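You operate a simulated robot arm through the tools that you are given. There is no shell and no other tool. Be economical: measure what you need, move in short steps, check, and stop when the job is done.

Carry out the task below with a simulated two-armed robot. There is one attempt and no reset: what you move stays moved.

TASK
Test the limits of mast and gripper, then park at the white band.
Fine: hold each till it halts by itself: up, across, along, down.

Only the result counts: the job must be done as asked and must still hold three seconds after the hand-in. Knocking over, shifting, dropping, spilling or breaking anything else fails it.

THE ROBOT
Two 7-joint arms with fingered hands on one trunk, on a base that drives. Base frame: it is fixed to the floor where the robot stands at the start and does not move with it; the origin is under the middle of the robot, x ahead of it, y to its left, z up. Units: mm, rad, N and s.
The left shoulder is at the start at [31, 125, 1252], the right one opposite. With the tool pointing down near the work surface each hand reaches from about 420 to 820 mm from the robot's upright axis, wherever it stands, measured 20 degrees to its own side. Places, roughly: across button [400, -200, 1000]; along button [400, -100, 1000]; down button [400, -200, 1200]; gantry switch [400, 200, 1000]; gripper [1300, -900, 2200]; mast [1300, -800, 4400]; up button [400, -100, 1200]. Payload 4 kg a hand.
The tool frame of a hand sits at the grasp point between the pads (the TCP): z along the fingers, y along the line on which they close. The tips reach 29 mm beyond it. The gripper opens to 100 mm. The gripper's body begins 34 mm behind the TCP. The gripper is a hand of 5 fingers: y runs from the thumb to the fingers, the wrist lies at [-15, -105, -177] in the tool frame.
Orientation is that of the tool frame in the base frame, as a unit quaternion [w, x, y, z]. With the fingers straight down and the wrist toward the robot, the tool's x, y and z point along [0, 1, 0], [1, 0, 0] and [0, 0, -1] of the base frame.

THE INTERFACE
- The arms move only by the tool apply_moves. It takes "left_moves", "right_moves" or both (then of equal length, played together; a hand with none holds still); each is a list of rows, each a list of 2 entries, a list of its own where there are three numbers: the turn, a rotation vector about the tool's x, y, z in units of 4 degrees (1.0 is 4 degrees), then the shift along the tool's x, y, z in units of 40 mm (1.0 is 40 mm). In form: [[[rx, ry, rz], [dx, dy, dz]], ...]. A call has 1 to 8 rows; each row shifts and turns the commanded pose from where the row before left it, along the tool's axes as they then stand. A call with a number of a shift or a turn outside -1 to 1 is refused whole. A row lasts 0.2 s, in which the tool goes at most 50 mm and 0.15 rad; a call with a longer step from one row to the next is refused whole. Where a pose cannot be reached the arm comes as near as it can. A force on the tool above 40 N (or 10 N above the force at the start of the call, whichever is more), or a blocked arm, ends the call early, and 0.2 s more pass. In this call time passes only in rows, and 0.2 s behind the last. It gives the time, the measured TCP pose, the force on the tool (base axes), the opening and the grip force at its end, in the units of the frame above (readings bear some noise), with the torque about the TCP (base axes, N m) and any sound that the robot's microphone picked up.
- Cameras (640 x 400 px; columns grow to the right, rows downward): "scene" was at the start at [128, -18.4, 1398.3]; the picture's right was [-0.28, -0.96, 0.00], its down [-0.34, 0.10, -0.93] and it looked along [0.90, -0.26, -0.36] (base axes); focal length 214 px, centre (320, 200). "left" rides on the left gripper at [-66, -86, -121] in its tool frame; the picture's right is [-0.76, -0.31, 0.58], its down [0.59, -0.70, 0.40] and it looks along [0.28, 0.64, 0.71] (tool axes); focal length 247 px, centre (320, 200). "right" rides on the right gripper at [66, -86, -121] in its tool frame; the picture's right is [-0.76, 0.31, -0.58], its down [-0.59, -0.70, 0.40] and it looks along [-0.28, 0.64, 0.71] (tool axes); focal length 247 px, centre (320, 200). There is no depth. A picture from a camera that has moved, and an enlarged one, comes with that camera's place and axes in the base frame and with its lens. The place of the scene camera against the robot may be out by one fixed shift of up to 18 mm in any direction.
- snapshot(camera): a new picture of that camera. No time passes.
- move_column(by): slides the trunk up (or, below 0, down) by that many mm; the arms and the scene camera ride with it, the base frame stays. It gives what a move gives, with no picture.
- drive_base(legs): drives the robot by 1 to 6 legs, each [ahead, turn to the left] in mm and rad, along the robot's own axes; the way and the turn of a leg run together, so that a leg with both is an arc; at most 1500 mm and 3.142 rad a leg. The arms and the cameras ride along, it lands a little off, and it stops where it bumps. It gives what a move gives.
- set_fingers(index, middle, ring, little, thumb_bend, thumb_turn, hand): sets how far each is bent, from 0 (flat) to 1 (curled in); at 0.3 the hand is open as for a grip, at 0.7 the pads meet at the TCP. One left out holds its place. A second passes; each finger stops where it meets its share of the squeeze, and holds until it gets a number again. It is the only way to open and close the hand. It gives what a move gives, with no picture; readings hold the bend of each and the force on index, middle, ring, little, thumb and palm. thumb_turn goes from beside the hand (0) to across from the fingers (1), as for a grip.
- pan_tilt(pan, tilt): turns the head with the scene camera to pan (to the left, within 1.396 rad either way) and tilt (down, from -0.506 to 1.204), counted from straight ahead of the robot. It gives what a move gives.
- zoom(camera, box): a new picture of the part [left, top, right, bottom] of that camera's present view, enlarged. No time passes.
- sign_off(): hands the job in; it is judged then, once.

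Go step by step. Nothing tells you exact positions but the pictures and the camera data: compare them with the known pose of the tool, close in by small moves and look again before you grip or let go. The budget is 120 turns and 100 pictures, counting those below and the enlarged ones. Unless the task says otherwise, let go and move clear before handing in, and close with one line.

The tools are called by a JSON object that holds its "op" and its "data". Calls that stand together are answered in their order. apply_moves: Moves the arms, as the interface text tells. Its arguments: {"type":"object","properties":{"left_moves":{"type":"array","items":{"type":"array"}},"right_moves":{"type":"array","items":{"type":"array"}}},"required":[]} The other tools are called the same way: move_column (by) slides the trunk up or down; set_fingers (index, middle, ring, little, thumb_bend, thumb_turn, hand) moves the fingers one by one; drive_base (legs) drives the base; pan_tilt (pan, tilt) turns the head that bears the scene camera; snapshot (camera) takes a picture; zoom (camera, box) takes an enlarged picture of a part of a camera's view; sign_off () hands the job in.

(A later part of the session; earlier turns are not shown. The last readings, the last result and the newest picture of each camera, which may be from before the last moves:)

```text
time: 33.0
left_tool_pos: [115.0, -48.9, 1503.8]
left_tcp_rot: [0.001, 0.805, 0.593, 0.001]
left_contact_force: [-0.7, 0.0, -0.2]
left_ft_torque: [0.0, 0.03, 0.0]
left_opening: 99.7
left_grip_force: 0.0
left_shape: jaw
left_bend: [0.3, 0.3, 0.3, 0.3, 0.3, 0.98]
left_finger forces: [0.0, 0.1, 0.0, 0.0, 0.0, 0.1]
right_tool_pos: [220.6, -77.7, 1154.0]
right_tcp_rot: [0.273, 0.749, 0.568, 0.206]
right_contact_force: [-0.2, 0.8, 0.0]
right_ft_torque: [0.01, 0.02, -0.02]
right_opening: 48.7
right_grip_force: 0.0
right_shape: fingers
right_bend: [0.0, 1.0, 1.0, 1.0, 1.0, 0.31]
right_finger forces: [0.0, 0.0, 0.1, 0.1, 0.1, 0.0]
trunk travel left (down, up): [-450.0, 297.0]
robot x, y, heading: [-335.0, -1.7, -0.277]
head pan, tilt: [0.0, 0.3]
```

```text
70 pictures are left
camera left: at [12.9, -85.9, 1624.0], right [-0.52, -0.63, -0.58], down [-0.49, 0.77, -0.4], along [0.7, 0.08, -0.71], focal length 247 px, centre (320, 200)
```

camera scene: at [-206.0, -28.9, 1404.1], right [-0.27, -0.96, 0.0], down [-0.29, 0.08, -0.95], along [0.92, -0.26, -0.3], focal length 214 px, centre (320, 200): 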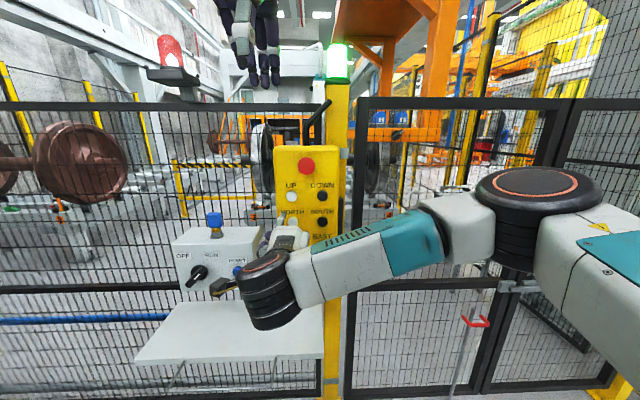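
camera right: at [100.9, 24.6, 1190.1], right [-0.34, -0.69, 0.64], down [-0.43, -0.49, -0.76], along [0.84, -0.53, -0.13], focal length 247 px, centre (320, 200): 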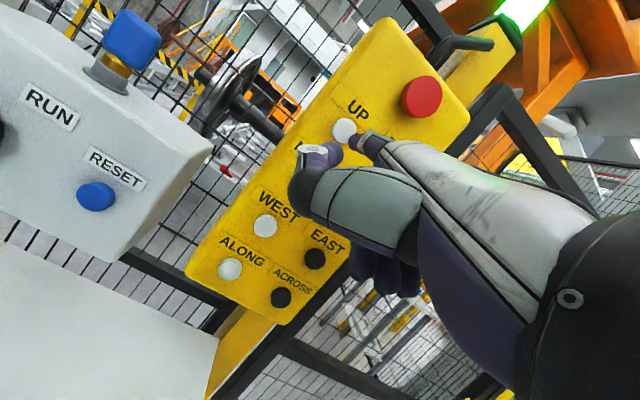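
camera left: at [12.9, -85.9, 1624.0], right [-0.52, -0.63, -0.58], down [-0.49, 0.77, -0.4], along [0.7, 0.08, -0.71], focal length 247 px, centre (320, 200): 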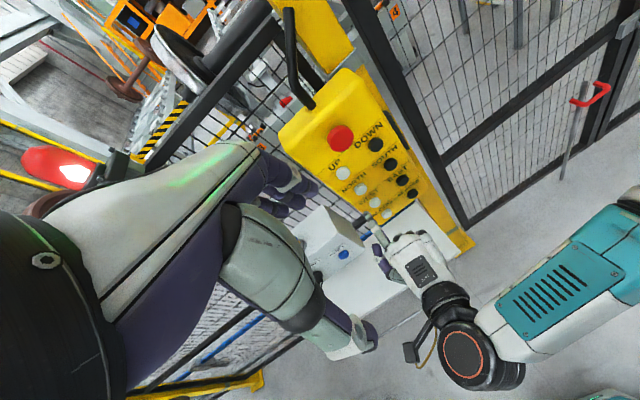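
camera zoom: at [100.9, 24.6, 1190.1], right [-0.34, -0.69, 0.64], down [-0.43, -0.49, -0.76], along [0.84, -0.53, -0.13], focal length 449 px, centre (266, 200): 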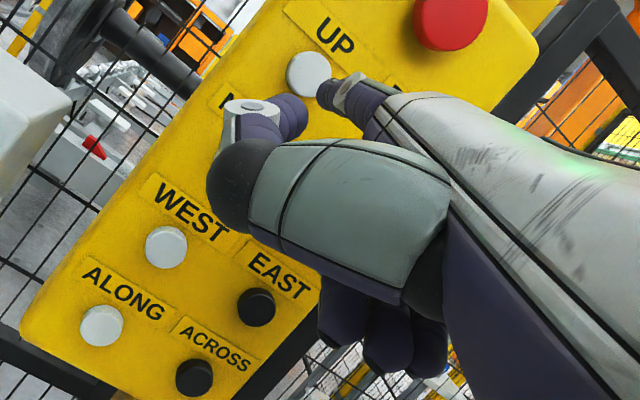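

The left camera gives a clean view of the index leading toward the pendant. I'll enlarge it to fix the tip position.

{"op": "zoom", "data": {"camera": "left", "box": [310, 100, 470, 300]}}

```text
2.00 times, centred on (390, 200) of left
camera zoom: at [12.9, -85.9, 1624.0], right [-0.52, -0.63, -0.58], down [-0.49, 0.77, -0.4], along [0.7, 0.08, -0.71], focal length 494 px, centre (180, 200)
```

zoom: 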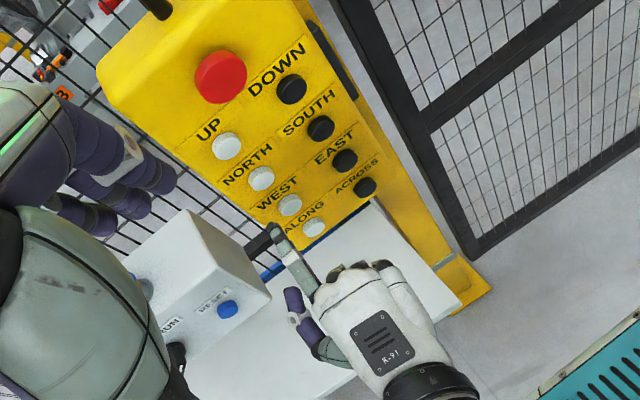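

The tip is at about (293, −80, 1214); UP lies about 113 mm further along the pendant's normal and 10 mm higher. I'll approach 80 mm and look again.

{"op": "apply_moves", "data": {"right_moves": [[[0, 0, 0], [0, 0.16, -0.19]], [[0, 0, 0], [0, 0.766, 0.643]], [[0, 0, 0], [0, 0.766, 0.643]]]}}

{"op": "zoom", "data": {"camera": "left", "box": [310, 100, 470, 300]}}

{"op": "zoom", "data": {"camera": "scene", "box": [230, 170, 350, 270]}}

{"op": "zoom", "data": {"camera": "right", "box": [260, 90, 440, 310]}}

```text
time: 33.8
left_tool_pos: [116.2, -50.4, 1502.7]
left_tcp_rot: [0.001, 0.805, 0.593, 0.001]
left_contact_force: [0.3, -0.2, 0.5]
left_ft_torque: [-0.03, 0.0, -0.02]
left_opening: 99.7
left_grip_force: 0.0
left_shape: jaw
left_bend: [0.3, 0.3, 0.3, 0.3, 0.3, 0.98]
left_finger forces: [0.1, 0.0, 0.0, 0.0, 0.1, 0.0]
right_tool_pos: [298.3, -99.0, 1163.3]
right_tcp_rot: [0.273, 0.749, 0.567, 0.206]
right_contact_force: [0.6, -0.5, -0.2]
right_ft_torque: [0.02, 0.03, -0.01]
right_opening: 48.5
right_grip_force: 0.0
right_shape: fingers
right_bend: [0.0, 1.0, 1.0, 1.0, 1.0, 0.31]
right_finger forces: [0.0, 0.0, 0.0, 0.0, 0.1, 0.0]
trunk travel left (down, up): [-450.0, 297.0]
robot x, y, heading: [-333.2, -2.8, -0.279]
head pan, tilt: [0.0, 0.3]
```

```text
2.00 times, centred on (390, 200) of left
camera zoom: at [12.8, -86.3, 1624.0], right [-0.52, -0.63, -0.58], down [-0.49, 0.77, -0.4], along [0.7, 0.08, -0.71], focal length 494 px, centre (180, 200)
```

zoom: 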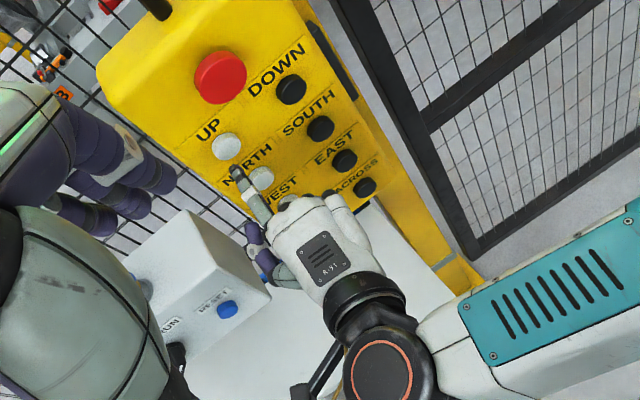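

```text
4.00 times, centred on (290, 220) of scene
camera zoom: at [-206.1, -29.2, 1404.1], right [-0.27, -0.96, 0.0], down [-0.29, 0.08, -0.96], along [0.92, -0.26, -0.3], focal length 858 px, centre (440, 120)
```

zoom: 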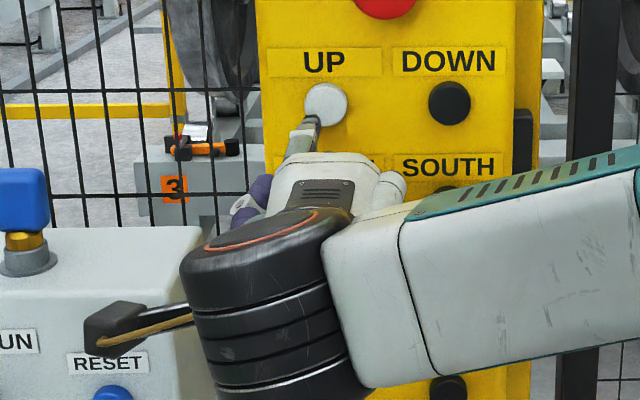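

```text
1.82 times, centred on (350, 200) of right
camera zoom: at [177.8, 2.1, 1200.2], right [-0.34, -0.69, 0.64], down [-0.43, -0.49, -0.76], along [0.84, -0.53, -0.13], focal length 449 px, centre (266, 200)
```

zoom: 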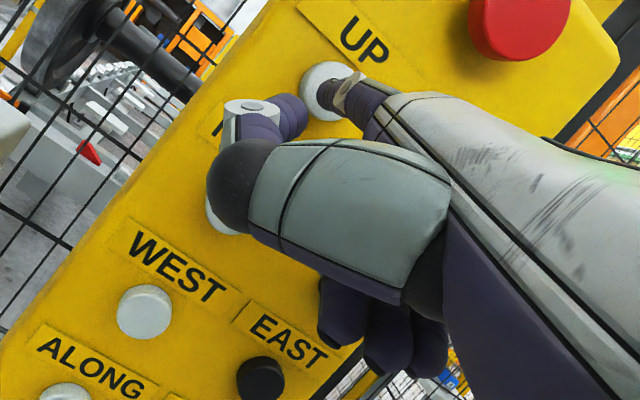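

The tip is about 30 mm short of UP and well centred. I'll turn the head up to watch the mast, then press gently.

{"op": "pan_tilt", "data": {"pan": -0.2, "tilt": -0.45}}

{"op": "snapshot", "data": {"camera": "scene"}}

{"op": "apply_moves", "data": {"right_moves": [[[0, 0, 0], [-0.08, 0.38, 0.32]], [[0, 0, 0], [0, 0.153, 0.129]], [[0, 0, 0], [0, 0.115, 0.096]]]}}

{"op": "snapshot", "data": {"camera": "scene"}}

{"op": "zoom", "data": {"camera": "left", "box": [310, 100, 470, 300]}}

```text
time: 34.9
left_tool_pos: [115.4, -50.3, 1504.3]
left_tcp_rot: [0.001, 0.806, 0.592, 0.001]
left_contact_force: [0.3, 0.2, -0.2]
left_ft_torque: [-0.03, -0.01, 0.01]
left_opening: 99.9
left_grip_force: 0.1
left_shape: jaw
left_bend: [0.3, 0.3, 0.3, 0.3, 0.3, 0.98]
left_finger forces: [0.0, 0.0, 0.0, 0.0, 0.1, 0.0]
right_tool_pos: [298.0, -100.4, 1164.3]
right_tcp_rot: [0.274, 0.749, 0.567, 0.206]
right_contact_force: [0.3, -0.2, 0.6]
right_ft_torque: [-0.01, 0.0, -0.02]
right_opening: 48.9
right_grip_force: 0.1
right_shape: fingers
right_bend: [0.0, 1.0, 1.0, 1.0, 1.0, 0.31]
right_finger forces: [0.0, 0.1, 0.0, 0.1, 0.0, 0.0]
trunk travel left (down, up): [-450.0, 297.0]
robot x, y, heading: [-329.9, -1.3, -0.278]
head pan, tilt: [-0.201, -0.45]
```

```text
65 pictures are left
camera scene: at [-233.9, -36.1, 1468.6], right [-0.46, -0.89, 0.0], down [0.39, -0.2, -0.9], along [0.8, -0.41, 0.43], focal length 214 px, centre (320, 200)
```

scene: 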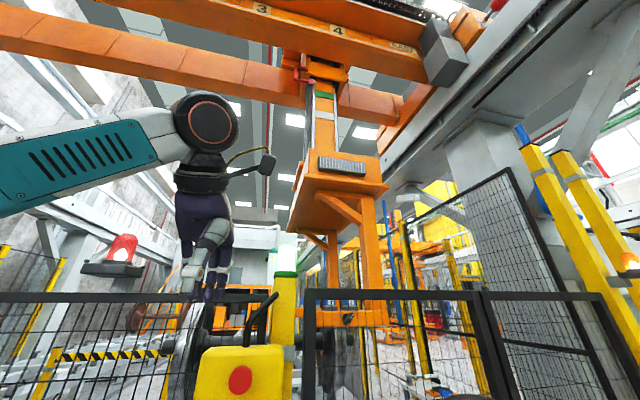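

```text
time: 35.7
left_tool_pos: [112.0, -50.0, 1505.9]
left_tcp_rot: [0.002, 0.805, 0.593, 0.002]
left_contact_force: [0.1, -0.3, 0.1]
left_ft_torque: [-0.01, -0.03, -0.02]
left_opening: 99.6
left_grip_force: 0.0
left_shape: jaw
left_bend: [0.3, 0.3, 0.3, 0.3, 0.3, 0.98]
left_finger forces: [0.0, 0.0, 0.0, 0.1, 0.0, 0.0]
right_tool_pos: [324.9, -110.1, 1164.6]
right_tcp_rot: [0.274, 0.748, 0.568, 0.207]
right_contact_force: [-24.7, 4.5, -2.5]
right_ft_torque: [-0.3, -1.57, 0.19]
right_opening: 49.4
right_grip_force: 12.6
right_shape: fingers
right_bend: [0.0, 1.0, 1.0, 1.0, 1.0, 0.31]
right_finger forces: [24.6, 0.0, 0.0, 0.0, 0.0, 0.0]
trunk travel left (down, up): [-450.0, 297.0]
robot x, y, heading: [-334.9, -1.4, -0.281]
head pan, tilt: [-0.201, -0.45]
heard: click
```

```text
64 pictures are left
camera scene: at [-238.3, -35.3, 1469.0], right [-0.46, -0.89, 0.0], down [0.39, -0.2, -0.9], along [0.8, -0.41, 0.44], focal length 214 px, centre (320, 200)
```

scene: 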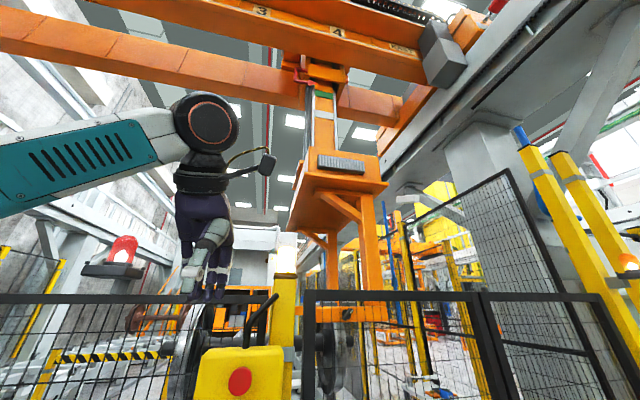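

```text
2.00 times, centred on (390, 200) of left
camera zoom: at [7.5, -85.6, 1625.3], right [-0.51, -0.63, -0.58], down [-0.49, 0.77, -0.4], along [0.7, 0.08, -0.71], focal length 494 px, centre (180, 200)
```

zoom: 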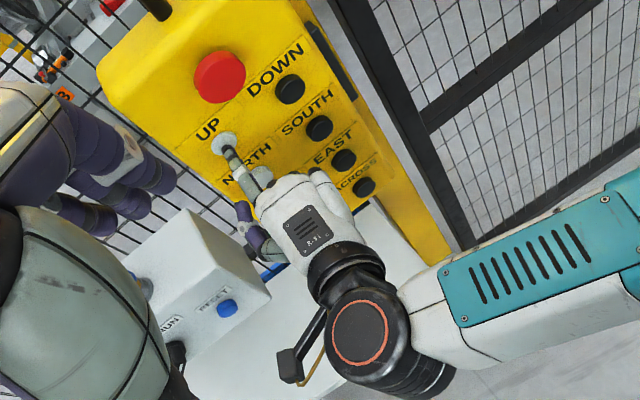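

A click, the beacon left green, and the mast is starting to rise. I keep holding UP.

{"op": "apply_moves", "data": {"right_moves": [[[0, 0, 0], [0, 0, 0]], [[0, 0, 0], [0, 0, 0]], [[0, 0, 0], [0, 0, 0]], [[0, 0, 0], [0, 0, 0]], [[0, 0, 0], [0, 0, 0]], [[0, 0, 0], [0, 0, 0]], [[0, 0, 0], [0, 0, 0]], [[0, 0, 0], [0, 0, 0]]]}}

{"op": "zoom", "data": {"camera": "scene", "box": [240, 40, 400, 340]}}

```text
time: 37.5
left_tool_pos: [110.7, -49.5, 1505.0]
left_tcp_rot: [0.003, 0.805, 0.593, 0.003]
left_contact_force: [-0.8, 0.7, 0.4]
left_ft_torque: [0.0, -0.01, 0.0]
left_opening: 99.8
left_grip_force: 0.1
left_shape: jaw
left_bend: [0.3, 0.3, 0.3, 0.3, 0.3, 0.98]
left_finger forces: [0.0, 0.0, 0.0, 0.0, 0.0, 0.0]
right_tool_pos: [326.1, -111.2, 1164.9]
right_tcp_rot: [0.274, 0.748, 0.567, 0.208]
right_contact_force: [-26.5, 6.8, -2.9]
right_ft_torque: [-0.4, -1.63, 0.3]
right_opening: 48.6
right_grip_force: 13.8
right_shape: fingers
right_bend: [0.0, 1.0, 1.0, 1.0, 1.0, 0.31]
right_finger forces: [27.4, 0.0, 0.1, 0.1, 0.1, 0.1]
trunk travel left (down, up): [-450.0, 297.0]
robot x, y, heading: [-334.9, -0.7, -0.278]
head pan, tilt: [-0.201, -0.45]
```

```text
1.33 times, centred on (320, 190) of scene
camera zoom: at [-238.8, -34.9, 1469.0], right [-0.46, -0.89, 0.0], down [0.39, -0.2, -0.9], along [0.8, -0.41, 0.44], focal length 286 px, centre (320, 213)
```

zoom: 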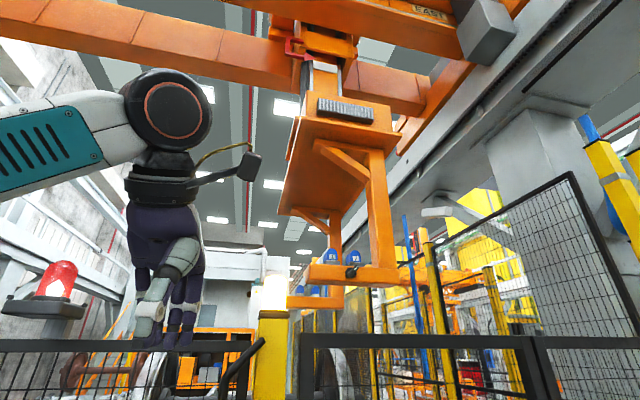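

The mast is rising steadily; I continue holding UP.

{"op": "apply_moves", "data": {"right_moves": [[[0, 0, 0], [0, 0, 0]], [[0, 0, 0], [0, 0, 0]], [[0, 0, 0], [0, 0, 0]], [[0, 0, 0], [0, 0, 0]], [[0, 0, 0], [0, 0, 0]], [[0, 0, 0], [0, 0, 0]], [[0, 0, 0], [0, 0, 0]], [[0, 0, 0], [0, 0, 0]]]}}

{"op": "snapshot", "data": {"camera": "scene"}}

{"op": "apply_moves", "data": {"right_moves": [[[0, 0, 0], [0, 0, 0]], [[0, 0, 0], [0, 0, 0]], [[0, 0, 0], [0, 0, 0]], [[0, 0, 0], [0, 0, 0]], [[0, 0, 0], [0, 0, 0]], [[0, 0, 0], [0, 0, 0]], [[0, 0, 0], [0, 0, 0]], [[0, 0, 0], [0, 0, 0]]]}}

{"op": "snapshot", "data": {"camera": "scene"}}

```text
time: 39.3
left_tool_pos: [109.9, -49.2, 1506.3]
left_tcp_rot: [0.002, 0.805, 0.593, 0.002]
left_contact_force: [0.1, 0.4, -0.9]
left_ft_torque: [0.0, 0.02, -0.02]
left_opening: 99.9
left_grip_force: 0.1
left_shape: jaw
left_bend: [0.3, 0.3, 0.3, 0.3, 0.3, 0.98]
left_finger forces: [0.0, 0.1, 0.0, 0.0, 0.0, 0.1]
right_tool_pos: [325.4, -112.4, 1165.8]
right_tcp_rot: [0.274, 0.749, 0.567, 0.207]
right_contact_force: [-26.9, 6.2, -3.3]
right_ft_torque: [-0.42, -1.67, 0.3]
right_opening: 48.5
right_grip_force: 13.5
right_shape: fingers
right_bend: [0.0, 1.0, 1.0, 1.0, 1.0, 0.31]
right_finger forces: [27.2, 0.1, 0.0, 0.1, 0.0, 0.1]
trunk travel left (down, up): [-450.0, 297.0]
robot x, y, heading: [-332.3, -0.2, -0.278]
head pan, tilt: [-0.201, -0.45]
```

```text
61 pictures are left
camera scene: at [-238.8, -34.9, 1469.0], right [-0.46, -0.89, 0.0], down [0.39, -0.2, -0.9], along [0.8, -0.41, 0.44], focal length 214 px, centre (320, 200)
```

scene: 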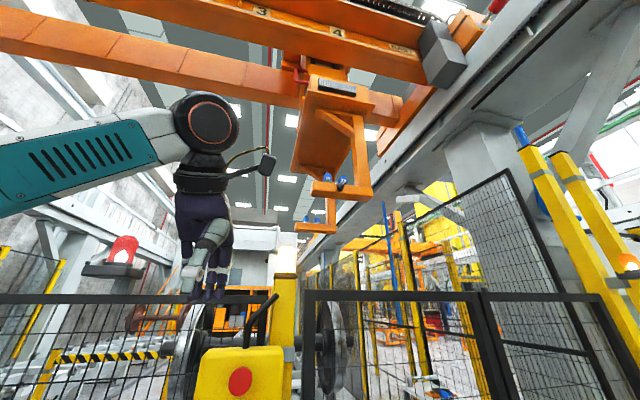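

```text
time: 41.1
left_tool_pos: [110.7, -49.6, 1506.0]
left_tcp_rot: [0.002, 0.805, 0.593, 0.003]
left_contact_force: [0.3, -0.1, 0.8]
left_ft_torque: [-0.02, -0.01, 0.01]
left_opening: 99.5
left_grip_force: 0.1
left_shape: jaw
left_bend: [0.3, 0.3, 0.3, 0.3, 0.3, 0.98]
left_finger forces: [0.0, 0.0, 0.0, 0.0, 0.0, 0.0]
right_tool_pos: [325.3, -111.1, 1164.1]
right_tcp_rot: [0.274, 0.748, 0.567, 0.207]
right_contact_force: [-27.7, 5.5, -2.8]
right_ft_torque: [-0.45, -1.71, 0.31]
right_opening: 48.5
right_grip_force: 13.7
right_shape: fingers
right_bend: [0.0, 1.0, 1.0, 1.0, 1.0, 0.31]
right_finger forces: [28.2, 0.1, 0.0, 0.0, 0.0, 0.0]
trunk travel left (down, up): [-450.0, 297.0]
robot x, y, heading: [-334.0, -0.2, -0.282]
head pan, tilt: [-0.201, -0.45]
```

```text
60 pictures are left
camera scene: at [-238.6, -35.0, 1469.0], right [-0.46, -0.89, 0.0], down [0.39, -0.2, -0.9], along [0.8, -0.41, 0.44], focal length 214 px, centre (320, 200)
```

scene: 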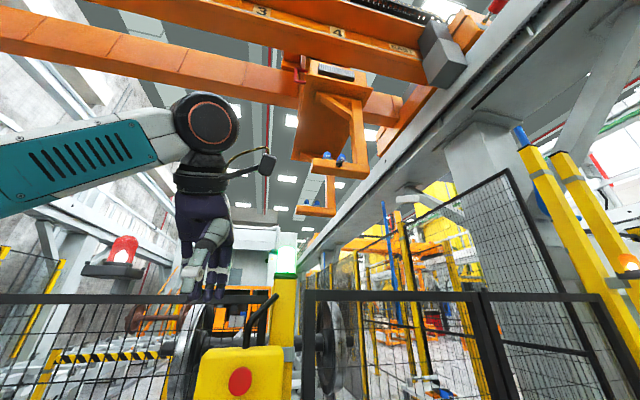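

The beacon is back to green: UP halted at the top. I release, and since a shelf lies under the pendant, I tilt the finger downward for the lower buttons to keep the hand above it.

{"op": "apply_moves", "data": {"right_moves": [[[0, 0, 0], [0, 0, 0]], [[0, 0, 0], [0, -0.766, -0.643]], [[0, 0, 0], [0, -0.766, -0.643]], [[0, 0, 0], [0, -0.766, -0.643]]]}}

{"op": "apply_moves", "data": {"right_moves": [[[1, 0, 0], [-1, 0, 0]], [[1, 0, 0], [-1, 0, 0]], [[1, 0, 0], [0, 0, 0]], [[1, 0, 0], [0, 0, 0]], [[1, 0, 0], [0, 0, 0]], [[1, 0, 0], [0, 0, 0]], [[1, 0, 0], [0, 0, 0]]]}}

{"op": "pan_tilt", "data": {"pan": 0, "tilt": 0.45}}

{"op": "snapshot", "data": {"camera": "scene"}}

{"op": "snapshot", "data": {"camera": "left"}}

```text
time: 42.1
left_tool_pos: [114.8, -50.5, 1503.9]
left_tcp_rot: [0.001, 0.805, 0.593, 0.001]
left_contact_force: [-0.4, 0.4, 0.9]
left_ft_torque: [-0.03, 0.0, 0.0]
left_opening: 99.6
left_grip_force: 0.0
left_shape: jaw
left_bend: [0.3, 0.3, 0.3, 0.3, 0.3, 0.98]
left_finger forces: [0.1, 0.0, 0.0, 0.1, 0.0, 0.0]
right_tool_pos: [210.0, -81.2, 1163.6]
right_tcp_rot: [0.273, 0.75, 0.566, 0.207]
right_contact_force: [0.1, 0.0, -0.5]
right_ft_torque: [0.0, 0.0, -0.01]
right_opening: 48.6
right_grip_force: 0.0
right_shape: fingers
right_bend: [0.0, 1.0, 1.0, 1.0, 1.0, 0.31]
right_finger forces: [0.1, 0.0, 0.0, 0.1, 0.1, 0.0]
trunk travel left (down, up): [-450.0, 297.0]
robot x, y, heading: [-336.3, -1.4, -0.279]
head pan, tilt: [-0.201, -0.45]
```

```text
time: 43.7
left_tool_pos: [114.4, -50.3, 1503.6]
left_tcp_rot: [0.001, 0.806, 0.592, 0.001]
left_contact_force: [-0.3, 0.7, 0.3]
left_ft_torque: [0.0, 0.02, 0.01]
left_opening: 100.2
left_grip_force: 0.1
left_shape: jaw
left_bend: [0.3, 0.3, 0.3, 0.3, 0.3, 0.98]
left_finger forces: [0.0, 0.0, 0.0, 0.1, 0.0, 0.0]
right_tool_pos: [190.5, -157.6, 1163.3]
right_tcp_rot: [0.083, 0.793, 0.601, 0.063]
right_contact_force: [0.9, 0.2, -0.2]
right_ft_torque: [0.02, 0.03, -0.01]
right_opening: 48.6
right_grip_force: 0.0
right_shape: fingers
right_bend: [0.0, 1.0, 1.0, 1.0, 1.0, 0.31]
right_finger forces: [0.0, 0.0, 0.0, 0.0, 0.1, 0.0]
trunk travel left (down, up): [-450.0, 297.0]
robot x, y, heading: [-336.8, 2.3, -0.275]
head pan, tilt: [-0.201, -0.45]
```

```text
time: 44.9
left_tool_pos: [115.6, -50.0, 1503.4]
left_tcp_rot: [0.001, 0.805, 0.593, 0.003]
left_contact_force: [-0.3, -0.5, -0.5]
left_ft_torque: [0.03, 0.01, 0.02]
left_opening: 99.8
left_grip_force: 0.1
left_shape: jaw
left_bend: [0.3, 0.3, 0.3, 0.3, 0.3, 0.98]
left_finger forces: [0.0, 0.0, 0.1, 0.0, 0.1, 0.0]
right_tool_pos: [190.6, -156.4, 1163.7]
right_tcp_rot: [0.083, 0.793, 0.6, 0.063]
right_contact_force: [0.7, -0.7, 0.7]
right_ft_torque: [0.03, -0.02, 0.02]
right_opening: 48.4
right_grip_force: 0.0
right_shape: fingers
right_bend: [0.0, 1.0, 1.0, 1.0, 1.0, 0.31]
right_finger forces: [0.0, 0.0, 0.0, 0.0, 0.0, 0.0]
trunk travel left (down, up): [-450.0, 297.0]
robot x, y, heading: [-329.9, -4.5, -0.28]
head pan, tilt: [0.0, 0.45]
```

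```text
59 pictures are left
camera scene: at [-207.8, -29.0, 1390.3], right [-0.27, -0.96, 0.0], down [-0.42, 0.12, -0.9], along [0.87, -0.25, -0.43], focal length 214 px, centre (320, 200)
```

scene: 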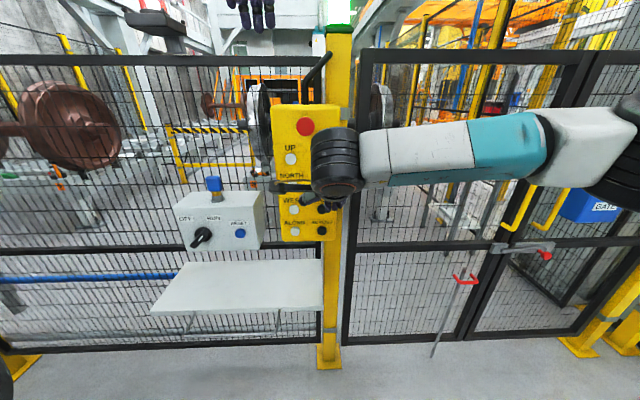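

```text
58 pictures are left
camera left: at [12.3, -86.5, 1624.1], right [-0.52, -0.63, -0.58], down [-0.49, 0.77, -0.4], along [0.7, 0.08, -0.71], focal length 247 px, centre (320, 200)
```

left: 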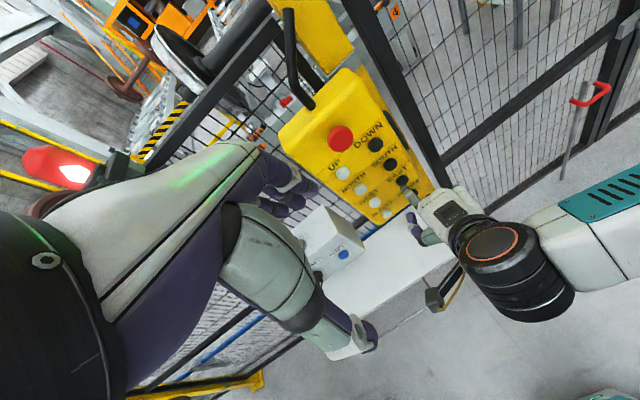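

The shelf's top is near z 790, so there's ample clearance. I lower the trunk by 210 mm to bring the fingertip to the height of ACROSS.

{"op": "move_column", "data": {"by": -210}}

{"op": "snapshot", "data": {"camera": "left"}}

{"op": "snapshot", "data": {"camera": "right"}}

{"op": "snapshot", "data": {"camera": "scene"}}

```text
time: 47.1
left_tool_pos: [114.0, -50.9, 1294.6]
left_tcp_rot: [0.002, 0.806, 0.592, 0.003]
left_contact_force: [0.0, -0.1, -0.2]
left_ft_torque: [0.02, 0.01, 0.03]
left_opening: 99.9
left_grip_force: 0.0
left_shape: jaw
left_bend: [0.3, 0.3, 0.3, 0.3, 0.3, 0.98]
left_finger forces: [0.0, 0.1, 0.0, 0.1, 0.0, 0.0]
right_tool_pos: [190.3, -156.7, 954.0]
right_tcp_rot: [0.084, 0.792, 0.601, 0.064]
right_contact_force: [-0.1, -0.2, -0.2]
right_ft_torque: [0.0, -0.01, 0.03]
right_opening: 48.6
right_grip_force: 0.1
right_shape: fingers
right_bend: [0.0, 1.0, 1.0, 1.0, 1.0, 0.31]
right_finger forces: [0.1, 0.0, 0.1, 0.0, 0.1, 0.0]
trunk travel left (down, up): [-240.0, 507.0]
robot x, y, heading: [-334.3, -1.1, -0.28]
head pan, tilt: [0.0, 0.45]
```

```text
57 pictures are left
camera left: at [11.5, -86.3, 1414.6], right [-0.52, -0.63, -0.58], down [-0.49, 0.77, -0.4], along [0.7, 0.08, -0.71], focal length 247 px, centre (320, 200)
```

left: 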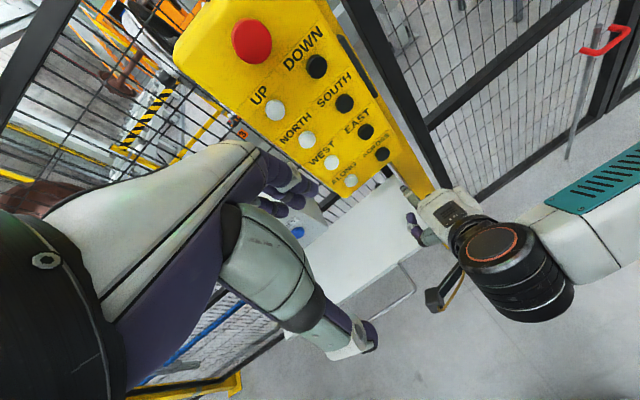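

```text
56 pictures are left
camera right: at [102.7, -63.9, 1053.7], right [-0.03, -0.78, 0.63], down [-0.74, -0.4, -0.54], along [0.67, -0.48, -0.56], focal length 247 px, centre (320, 200)
```

right: 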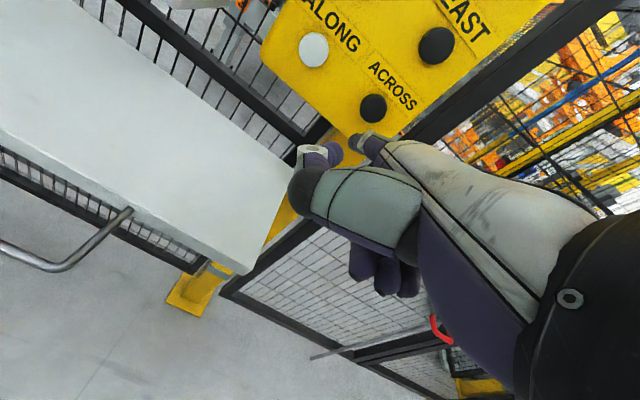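

```text
55 pictures are left
camera scene: at [-160.7, -42.4, 1176.0], right [-0.27, -0.96, 0.0], down [-0.42, 0.12, -0.9], along [0.87, -0.25, -0.44], focal length 214 px, centre (320, 200)
```

scene: 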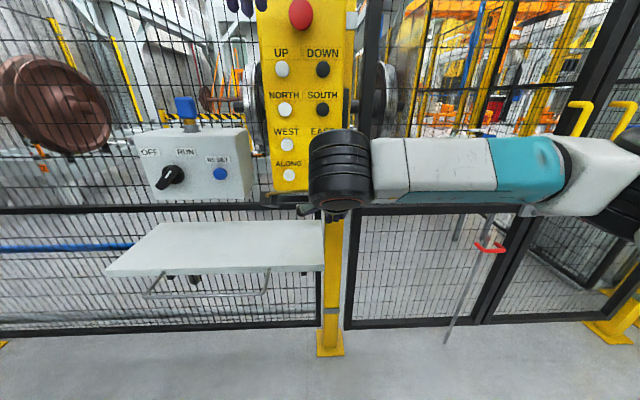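

The tip is near (290, −172, 973) and ACROSS near (374, −205, 984). I close in by about 60 mm and check.

{"op": "apply_moves", "data": {"right_moves": [[[0, 0, 0], [-0.2, 0.052, -0.245]], [[0, 0, 0], [0, 0.978, 0.208]], [[0, 0, 0], [0, 0.489, 0.104]]]}}

{"op": "zoom", "data": {"camera": "left", "box": [310, 80, 470, 280]}}

{"op": "zoom", "data": {"camera": "right", "box": [260, 20, 440, 220]}}

```text
time: 48.0
left_tool_pos: [114.5, -50.9, 1294.4]
left_tcp_rot: [0.002, 0.805, 0.593, 0.002]
left_contact_force: [0.6, -0.2, 0.0]
left_ft_torque: [-0.03, 0.02, -0.02]
left_opening: 99.8
left_grip_force: 0.0
left_shape: jaw
left_bend: [0.3, 0.3, 0.3, 0.3, 0.3, 0.98]
left_finger forces: [0.0, 0.0, 0.0, 0.0, 0.0, 0.0]
right_tool_pos: [245.3, -180.3, 962.9]
right_tcp_rot: [0.084, 0.793, 0.6, 0.063]
right_contact_force: [-0.5, 0.4, 0.9]
right_ft_torque: [0.03, 0.0, 0.0]
right_opening: 48.4
right_grip_force: 0.1
right_shape: fingers
right_bend: [0.0, 1.0, 1.0, 1.0, 1.0, 0.31]
right_finger forces: [0.0, 0.1, 0.0, 0.0, 0.2, 0.0]
trunk travel left (down, up): [-240.0, 507.0]
robot x, y, heading: [-331.5, -0.9, -0.274]
head pan, tilt: [0.0, 0.45]
```

```text
2.00 times, centred on (390, 180) of left
camera zoom: at [12.4, -86.4, 1414.1], right [-0.52, -0.63, -0.58], down [-0.49, 0.77, -0.4], along [0.7, 0.08, -0.71], focal length 494 px, centre (180, 240)
```

zoom: 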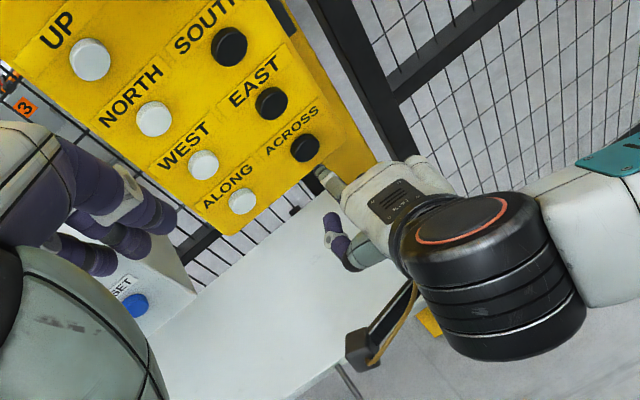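

```text
2.00 times, centred on (350, 120) of right
camera zoom: at [157.9, -88.4, 1062.8], right [-0.03, -0.78, 0.63], down [-0.74, -0.4, -0.54], along [0.67, -0.48, -0.56], focal length 494 px, centre (260, 360)
```

zoom: 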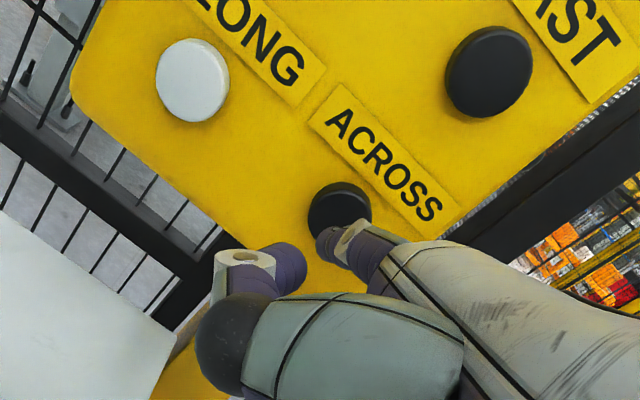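

The tip is about 40 mm from ACROSS and aligned within a few mm. I look up at the gripper, then press.

{"op": "pan_tilt", "data": {"pan": -0.2, "tilt": -0.5}}

{"op": "snapshot", "data": {"camera": "scene"}}

{"op": "apply_moves", "data": {"right_moves": [[[0, 0, 0], [-0.09, 0.5, 0.06]], [[0, 0, 0], [0, 0.245, 0.052]], [[0, 0, 0], [0, 0.147, 0.031]]]}}

{"op": "snapshot", "data": {"camera": "scene"}}

{"op": "zoom", "data": {"camera": "right", "box": [260, 20, 440, 220]}}

```text
time: 49.2
left_tool_pos: [115.2, -50.4, 1293.9]
left_tcp_rot: [0.001, 0.806, 0.591, 0.002]
left_contact_force: [0.4, 1.4, 0.0]
left_ft_torque: [0.02, 0.0, -0.01]
left_opening: 99.9
left_grip_force: 0.0
left_shape: jaw
left_bend: [0.3, 0.3, 0.3, 0.3, 0.3, 0.98]
left_finger forces: [0.1, 0.0, 0.1, 0.0, 0.1, 0.1]
right_tool_pos: [245.2, -180.7, 963.8]
right_tcp_rot: [0.084, 0.793, 0.601, 0.063]
right_contact_force: [0.1, 0.0, -0.3]
right_ft_torque: [0.0, 0.0, -0.02]
right_opening: 49.0
right_grip_force: 0.0
right_shape: fingers
right_bend: [0.0, 1.0, 1.0, 1.0, 1.0, 0.31]
right_finger forces: [0.0, 0.0, 0.1, 0.1, 0.0, 0.0]
trunk travel left (down, up): [-240.0, 507.0]
robot x, y, heading: [-330.1, -3.2, -0.276]
head pan, tilt: [-0.201, -0.499]
```

```text
52 pictures are left
camera scene: at [-189.1, -48.2, 1257.5], right [-0.46, -0.89, 0.0], down [0.42, -0.22, -0.88], along [0.78, -0.4, 0.48], focal length 214 px, centre (320, 200)
```

scene: 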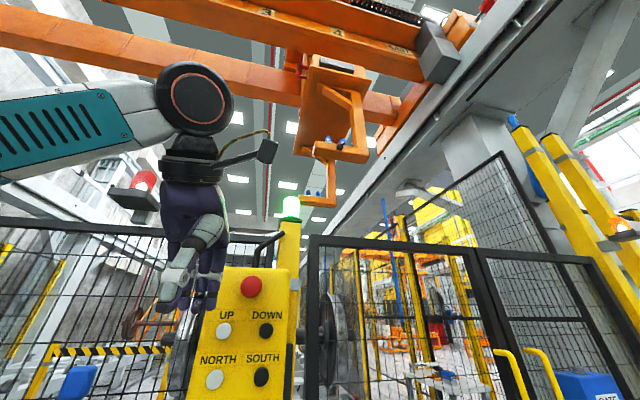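

```text
time: 50.0
left_tool_pos: [114.2, -50.4, 1295.2]
left_tcp_rot: [0.002, 0.806, 0.592, 0.002]
left_contact_force: [0.2, 0.4, -0.1]
left_ft_torque: [-0.02, 0.01, -0.01]
left_opening: 99.8
left_grip_force: 0.0
left_shape: jaw
left_bend: [0.3, 0.3, 0.3, 0.3, 0.3, 0.98]
left_finger forces: [0.0, 0.0, 0.0, 0.0, 0.0, 0.1]
right_tool_pos: [277.3, -193.2, 967.7]
right_tcp_rot: [0.084, 0.792, 0.601, 0.063]
right_contact_force: [-8.0, 1.8, 2.3]
right_ft_torque: [-0.1, -0.47, 0.05]
right_opening: 48.0
right_grip_force: 4.1
right_shape: fingers
right_bend: [0.01, 1.0, 1.0, 1.0, 1.0, 0.31]
right_finger forces: [8.4, 0.1, 0.1, 0.1, 0.0, 0.0]
trunk travel left (down, up): [-240.0, 507.0]
robot x, y, heading: [-333.0, 1.3, -0.278]
head pan, tilt: [-0.201, -0.499]
heard: click
```

```text
51 pictures are left
camera scene: at [-190.6, -47.7, 1257.9], right [-0.46, -0.89, 0.0], down [0.43, -0.22, -0.88], along [0.78, -0.4, 0.48], focal length 214 px, centre (320, 200)
```

scene: 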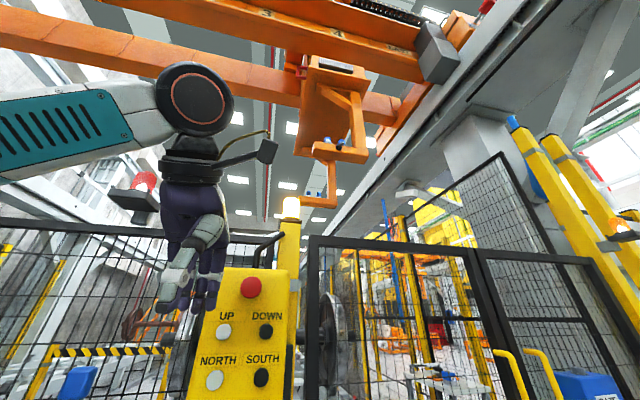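

```text
2.00 times, centred on (350, 120) of right
camera zoom: at [189.1, -100.8, 1066.3], right [-0.03, -0.78, 0.63], down [-0.74, -0.4, -0.54], along [0.67, -0.48, -0.56], focal length 494 px, centre (260, 360)
```

zoom: 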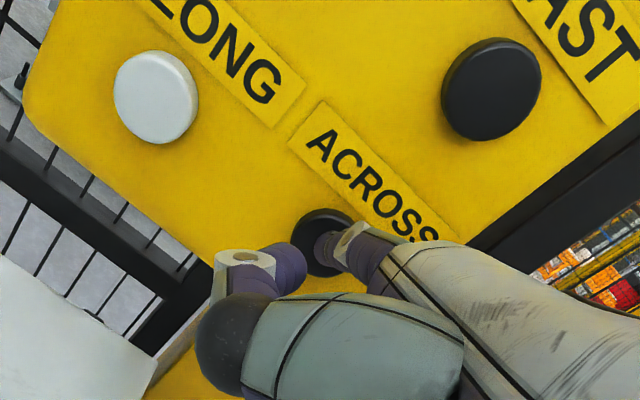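

ACROSS clicked and the beacon is amber: the gripper has begun turning. I press a hair deeper and hold.

{"op": "apply_moves", "data": {"right_moves": [[[0, 0, 0], [0, 0.1, 0.02]], [[0, 0, 0], [0, 0, 0]], [[0, 0, 0], [0, 0, 0]], [[0, 0, 0], [0, 0, 0]], [[0, 0, 0], [0, 0, 0]], [[0, 0, 0], [0, 0, 0]], [[0, 0, 0], [0, 0, 0]], [[0, 0, 0], [0, 0, 0]]]}}

{"op": "apply_moves", "data": {"right_moves": [[[0, 0, 0], [0, 0, 0]], [[0, 0, 0], [0, 0, 0]], [[0, 0, 0], [0, 0, 0]], [[0, 0, 0], [0, 0, 0]], [[0, 0, 0], [0, 0, 0]], [[0, 0, 0], [0, 0, 0]], [[0, 0, 0], [0, 0, 0]], [[0, 0, 0], [0, 0, 0]]]}}

{"op": "snapshot", "data": {"camera": "scene"}}

```text
time: 51.8
left_tool_pos: [112.2, -49.3, 1295.0]
left_tcp_rot: [0.002, 0.806, 0.593, 0.002]
left_contact_force: [0.2, 0.0, -0.3]
left_ft_torque: [0.0, 0.0, -0.01]
left_opening: 100.0
left_grip_force: 0.0
left_shape: jaw
left_bend: [0.3, 0.3, 0.3, 0.3, 0.3, 0.98]
left_finger forces: [0.1, 0.0, 0.0, 0.0, 0.1, 0.0]
right_tool_pos: [279.4, -195.0, 967.1]
right_tcp_rot: [0.085, 0.792, 0.601, 0.063]
right_contact_force: [-18.0, 4.7, 5.6]
right_ft_torque: [-0.18, -0.97, 0.13]
right_opening: 47.4
right_grip_force: 8.8
right_shape: fingers
right_bend: [0.02, 1.0, 1.0, 1.0, 1.0, 0.31]
right_finger forces: [18.3, 0.0, 0.0, 0.1, 0.1, 0.0]
trunk travel left (down, up): [-240.0, 507.0]
robot x, y, heading: [-333.1, 2.2, -0.276]
head pan, tilt: [-0.201, -0.499]
```

```text
time: 53.6
left_tool_pos: [113.1, -48.7, 1294.4]
left_tcp_rot: [0.001, 0.806, 0.592, 0.003]
left_contact_force: [0.5, 0.2, -0.3]
left_ft_torque: [-0.02, -0.03, 0.01]
left_opening: 99.8
left_grip_force: 0.0
left_shape: jaw
left_bend: [0.3, 0.3, 0.3, 0.3, 0.3, 0.98]
left_finger forces: [0.0, 0.1, 0.0, 0.0, 0.0, 0.0]
right_tool_pos: [280.3, -193.9, 967.0]
right_tcp_rot: [0.085, 0.793, 0.6, 0.064]
right_contact_force: [-17.7, 5.6, 5.1]
right_ft_torque: [-0.19, -1.01, 0.21]
right_opening: 47.0
right_grip_force: 8.9
right_shape: fingers
right_bend: [0.02, 1.0, 1.0, 1.0, 1.0, 0.31]
right_finger forces: [18.5, 0.0, 0.0, 0.0, 0.0, 0.1]
trunk travel left (down, up): [-240.0, 507.0]
robot x, y, heading: [-334.7, 1.2, -0.281]
head pan, tilt: [-0.201, -0.499]
```

```text
49 pictures are left
camera scene: at [-192.2, -47.3, 1258.0], right [-0.46, -0.89, 0.0], down [0.43, -0.22, -0.88], along [0.78, -0.4, 0.48], focal length 214 px, centre (320, 200)
```

scene: 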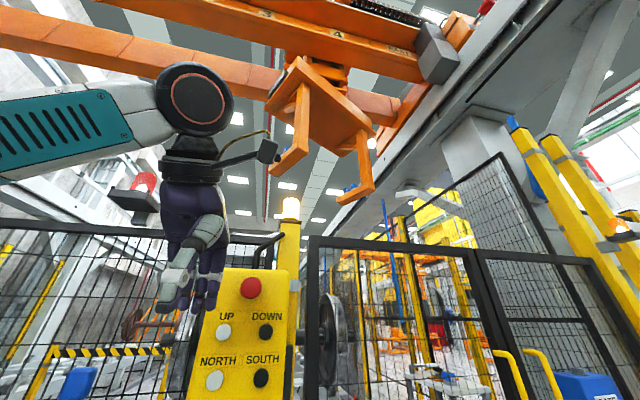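

The gripper is rotating and the beacon is still amber; I keep holding ACROSS.

{"op": "apply_moves", "data": {"right_moves": [[[0, 0, 0], [0, 0, 0]], [[0, 0, 0], [0, 0, 0]], [[0, 0, 0], [0, 0, 0]], [[0, 0, 0], [0, 0, 0]], [[0, 0, 0], [0, 0, 0]], [[0, 0, 0], [0, 0, 0]], [[0, 0, 0], [0, 0, 0]], [[0, 0, 0], [0, 0, 0]]]}}

{"op": "apply_moves", "data": {"right_moves": [[[0, 0, 0], [0, 0, 0]], [[0, 0, 0], [0, 0, 0]], [[0, 0, 0], [0, 0, 0]], [[0, 0, 0], [0, 0, 0]], [[0, 0, 0], [0, 0, 0]], [[0, 0, 0], [0, 0, 0]], [[0, 0, 0], [0, 0, 0]], [[0, 0, 0], [0, 0, 0]]]}}

{"op": "snapshot", "data": {"camera": "scene"}}

```text
time: 55.4
left_tool_pos: [113.2, -49.6, 1295.8]
left_tcp_rot: [0.002, 0.805, 0.593, 0.003]
left_contact_force: [0.7, 0.4, 0.1]
left_ft_torque: [0.01, 0.01, 0.02]
left_opening: 99.7
left_grip_force: 0.1
left_shape: jaw
left_bend: [0.3, 0.3, 0.3, 0.3, 0.3, 0.98]
left_finger forces: [0.0, 0.0, 0.1, 0.0, 0.1, 0.1]
right_tool_pos: [279.8, -193.6, 967.0]
right_tcp_rot: [0.084, 0.793, 0.601, 0.064]
right_contact_force: [-17.5, 5.2, 6.8]
right_ft_torque: [-0.19, -1.05, 0.19]
right_opening: 47.3
right_grip_force: 9.1
right_shape: fingers
right_bend: [0.02, 1.0, 1.0, 1.0, 1.0, 0.31]
right_finger forces: [18.5, 0.0, 0.0, 0.1, 0.0, 0.0]
trunk travel left (down, up): [-240.0, 507.0]
robot x, y, heading: [-334.2, -0.7, -0.276]
head pan, tilt: [-0.201, -0.499]
```

```text
time: 57.2
left_tool_pos: [111.5, -49.6, 1295.9]
left_tcp_rot: [0.001, 0.805, 0.593, 0.003]
left_contact_force: [-0.1, 0.4, 0.1]
left_ft_torque: [0.02, 0.0, 0.05]
left_opening: 99.8
left_grip_force: 0.0
left_shape: jaw
left_bend: [0.3, 0.3, 0.3, 0.3, 0.3, 0.98]
left_finger forces: [0.0, 0.0, 0.0, 0.1, 0.0, 0.1]
right_tool_pos: [280.0, -193.1, 966.8]
right_tcp_rot: [0.084, 0.793, 0.6, 0.064]
right_contact_force: [-17.3, 5.8, 6.7]
right_ft_torque: [-0.23, -1.04, 0.16]
right_opening: 47.1
right_grip_force: 9.4
right_shape: fingers
right_bend: [0.02, 1.0, 1.0, 1.0, 1.0, 0.31]
right_finger forces: [18.3, 0.0, 0.0, 0.0, 0.0, 0.0]
trunk travel left (down, up): [-240.0, 507.0]
robot x, y, heading: [-329.4, 1.3, -0.281]
head pan, tilt: [-0.201, -0.499]
```

```text
48 pictures are left
camera scene: at [-192.2, -47.4, 1258.0], right [-0.46, -0.89, 0.0], down [0.43, -0.22, -0.88], along [0.78, -0.4, 0.48], focal length 214 px, centre (320, 200)
```

scene: 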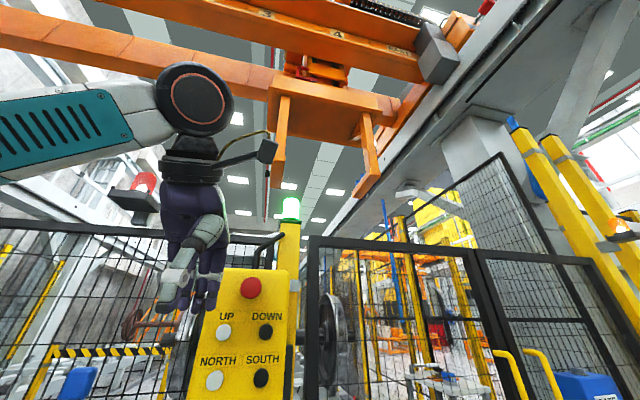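

ACROSS halted (green). I back off, move 88 mm left to ALONG, and check alignment.

{"op": "apply_moves", "data": {"right_moves": [[[0, 0, 0], [0, -0.978, -0.208]], [[0, 0, 0], [0, -0.489, -0.104]], [[0, 0, 0], [1, 0, 0]], [[0, 0, 0], [1, 0, 0]], [[0, 0, 0], [0.2, 0, 0]], [[0, 0, 0], [0, 0.55, 0.116]]]}}

{"op": "zoom", "data": {"camera": "left", "box": [310, 80, 470, 280]}}

{"op": "zoom", "data": {"camera": "right", "box": [260, 20, 440, 220]}}

```text
time: 58.6
left_tool_pos: [115.2, -50.4, 1294.3]
left_tcp_rot: [0.0, 0.806, 0.592, 0.002]
left_contact_force: [-0.1, -0.3, -0.3]
left_ft_torque: [-0.01, 0.0, 0.01]
left_opening: 99.8
left_grip_force: 0.1
left_shape: jaw
left_bend: [0.3, 0.3, 0.3, 0.3, 0.3, 0.98]
left_finger forces: [0.0, 0.0, 0.0, 0.1, 0.1, 0.0]
right_tool_pos: [270.3, -101.3, 964.3]
right_tcp_rot: [0.083, 0.793, 0.6, 0.062]
right_contact_force: [-0.1, 0.0, -0.1]
right_ft_torque: [0.01, 0.0, 0.01]
right_opening: 48.9
right_grip_force: 0.0
right_shape: fingers
right_bend: [0.0, 1.0, 1.0, 1.0, 1.0, 0.31]
right_finger forces: [0.0, 0.0, 0.0, 0.1, 0.1, 0.0]
trunk travel left (down, up): [-240.0, 507.0]
robot x, y, heading: [-331.6, 0.6, -0.278]
head pan, tilt: [-0.201, -0.499]
```

```text
2.00 times, centred on (390, 180) of left
camera zoom: at [12.6, -86.3, 1414.0], right [-0.52, -0.63, -0.58], down [-0.49, 0.77, -0.4], along [0.7, 0.08, -0.71], focal length 494 px, centre (180, 240)
```

zoom: 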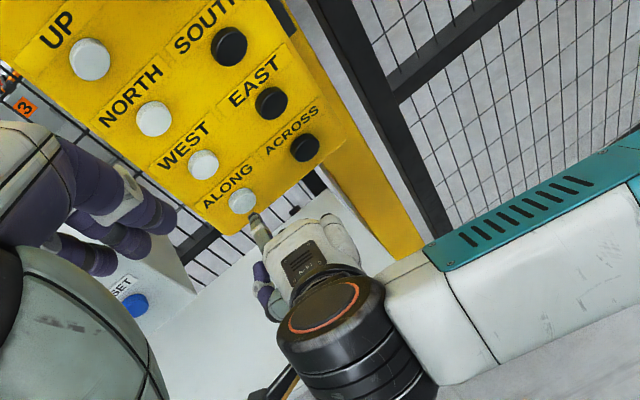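

```text
2.00 times, centred on (350, 120) of right
camera zoom: at [183.2, -7.7, 1065.1], right [-0.03, -0.78, 0.63], down [-0.74, -0.4, -0.54], along [0.67, -0.48, -0.56], focal length 494 px, centre (260, 360)
```

zoom: 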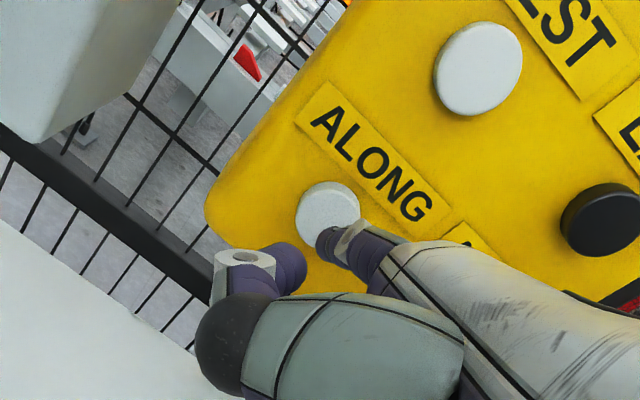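

ALONG is well aligned in front of the fingertip. I press it and hold.

{"op": "apply_moves", "data": {"right_moves": [[[0, 0, 0], [0.06, 0.5, 0.09]], [[0, 0, 0], [0, 0.245, 0.052]], [[0, 0, 0], [0, 0.1, 0.021]], [[0, 0, 0], [0, 0, 0]], [[0, 0, 0], [0, 0, 0]], [[0, 0, 0], [0, 0, 0]], [[0, 0, 0], [0, 0, 0]], [[0, 0, 0], [0, 0, 0]]]}}

{"op": "snapshot", "data": {"camera": "scene"}}

```text
time: 60.4
left_tool_pos: [111.6, -50.0, 1295.2]
left_tcp_rot: [0.001, 0.805, 0.593, 0.003]
left_contact_force: [-0.4, 0.5, -0.3]
left_ft_torque: [-0.01, 0.01, -0.03]
left_opening: 99.9
left_grip_force: 0.0
left_shape: jaw
left_bend: [0.3, 0.3, 0.3, 0.3, 0.3, 0.98]
left_finger forces: [0.1, 0.0, 0.0, 0.0, 0.0, 0.1]
right_tool_pos: [305.6, -105.9, 966.5]
right_tcp_rot: [0.084, 0.793, 0.601, 0.064]
right_contact_force: [-16.9, 5.3, 3.6]
right_ft_torque: [-0.14, -0.56, 0.17]
right_opening: 44.9
right_grip_force: 9.1
right_shape: fingers
right_bend: [0.04, 1.0, 1.0, 1.0, 1.0, 0.31]
right_finger forces: [17.5, 0.1, 0.0, 0.0, 0.1, 0.1]
trunk travel left (down, up): [-240.0, 507.0]
robot x, y, heading: [-337.2, -2.0, -0.278]
head pan, tilt: [-0.201, -0.499]
heard: click
```

```text
45 pictures are left
camera scene: at [-191.7, -47.4, 1257.9], right [-0.46, -0.89, 0.0], down [0.43, -0.22, -0.88], along [0.78, -0.4, 0.48], focal length 214 px, centre (320, 200)
```

scene: 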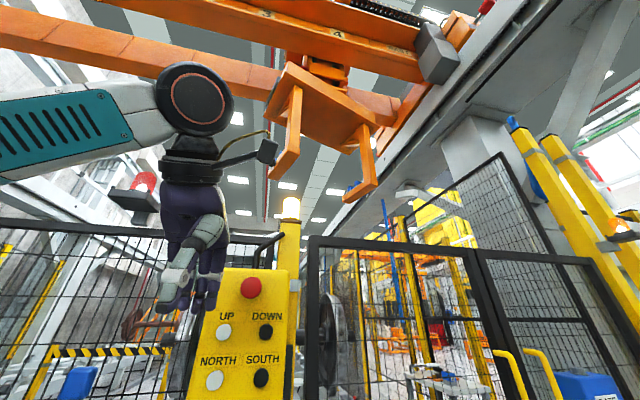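

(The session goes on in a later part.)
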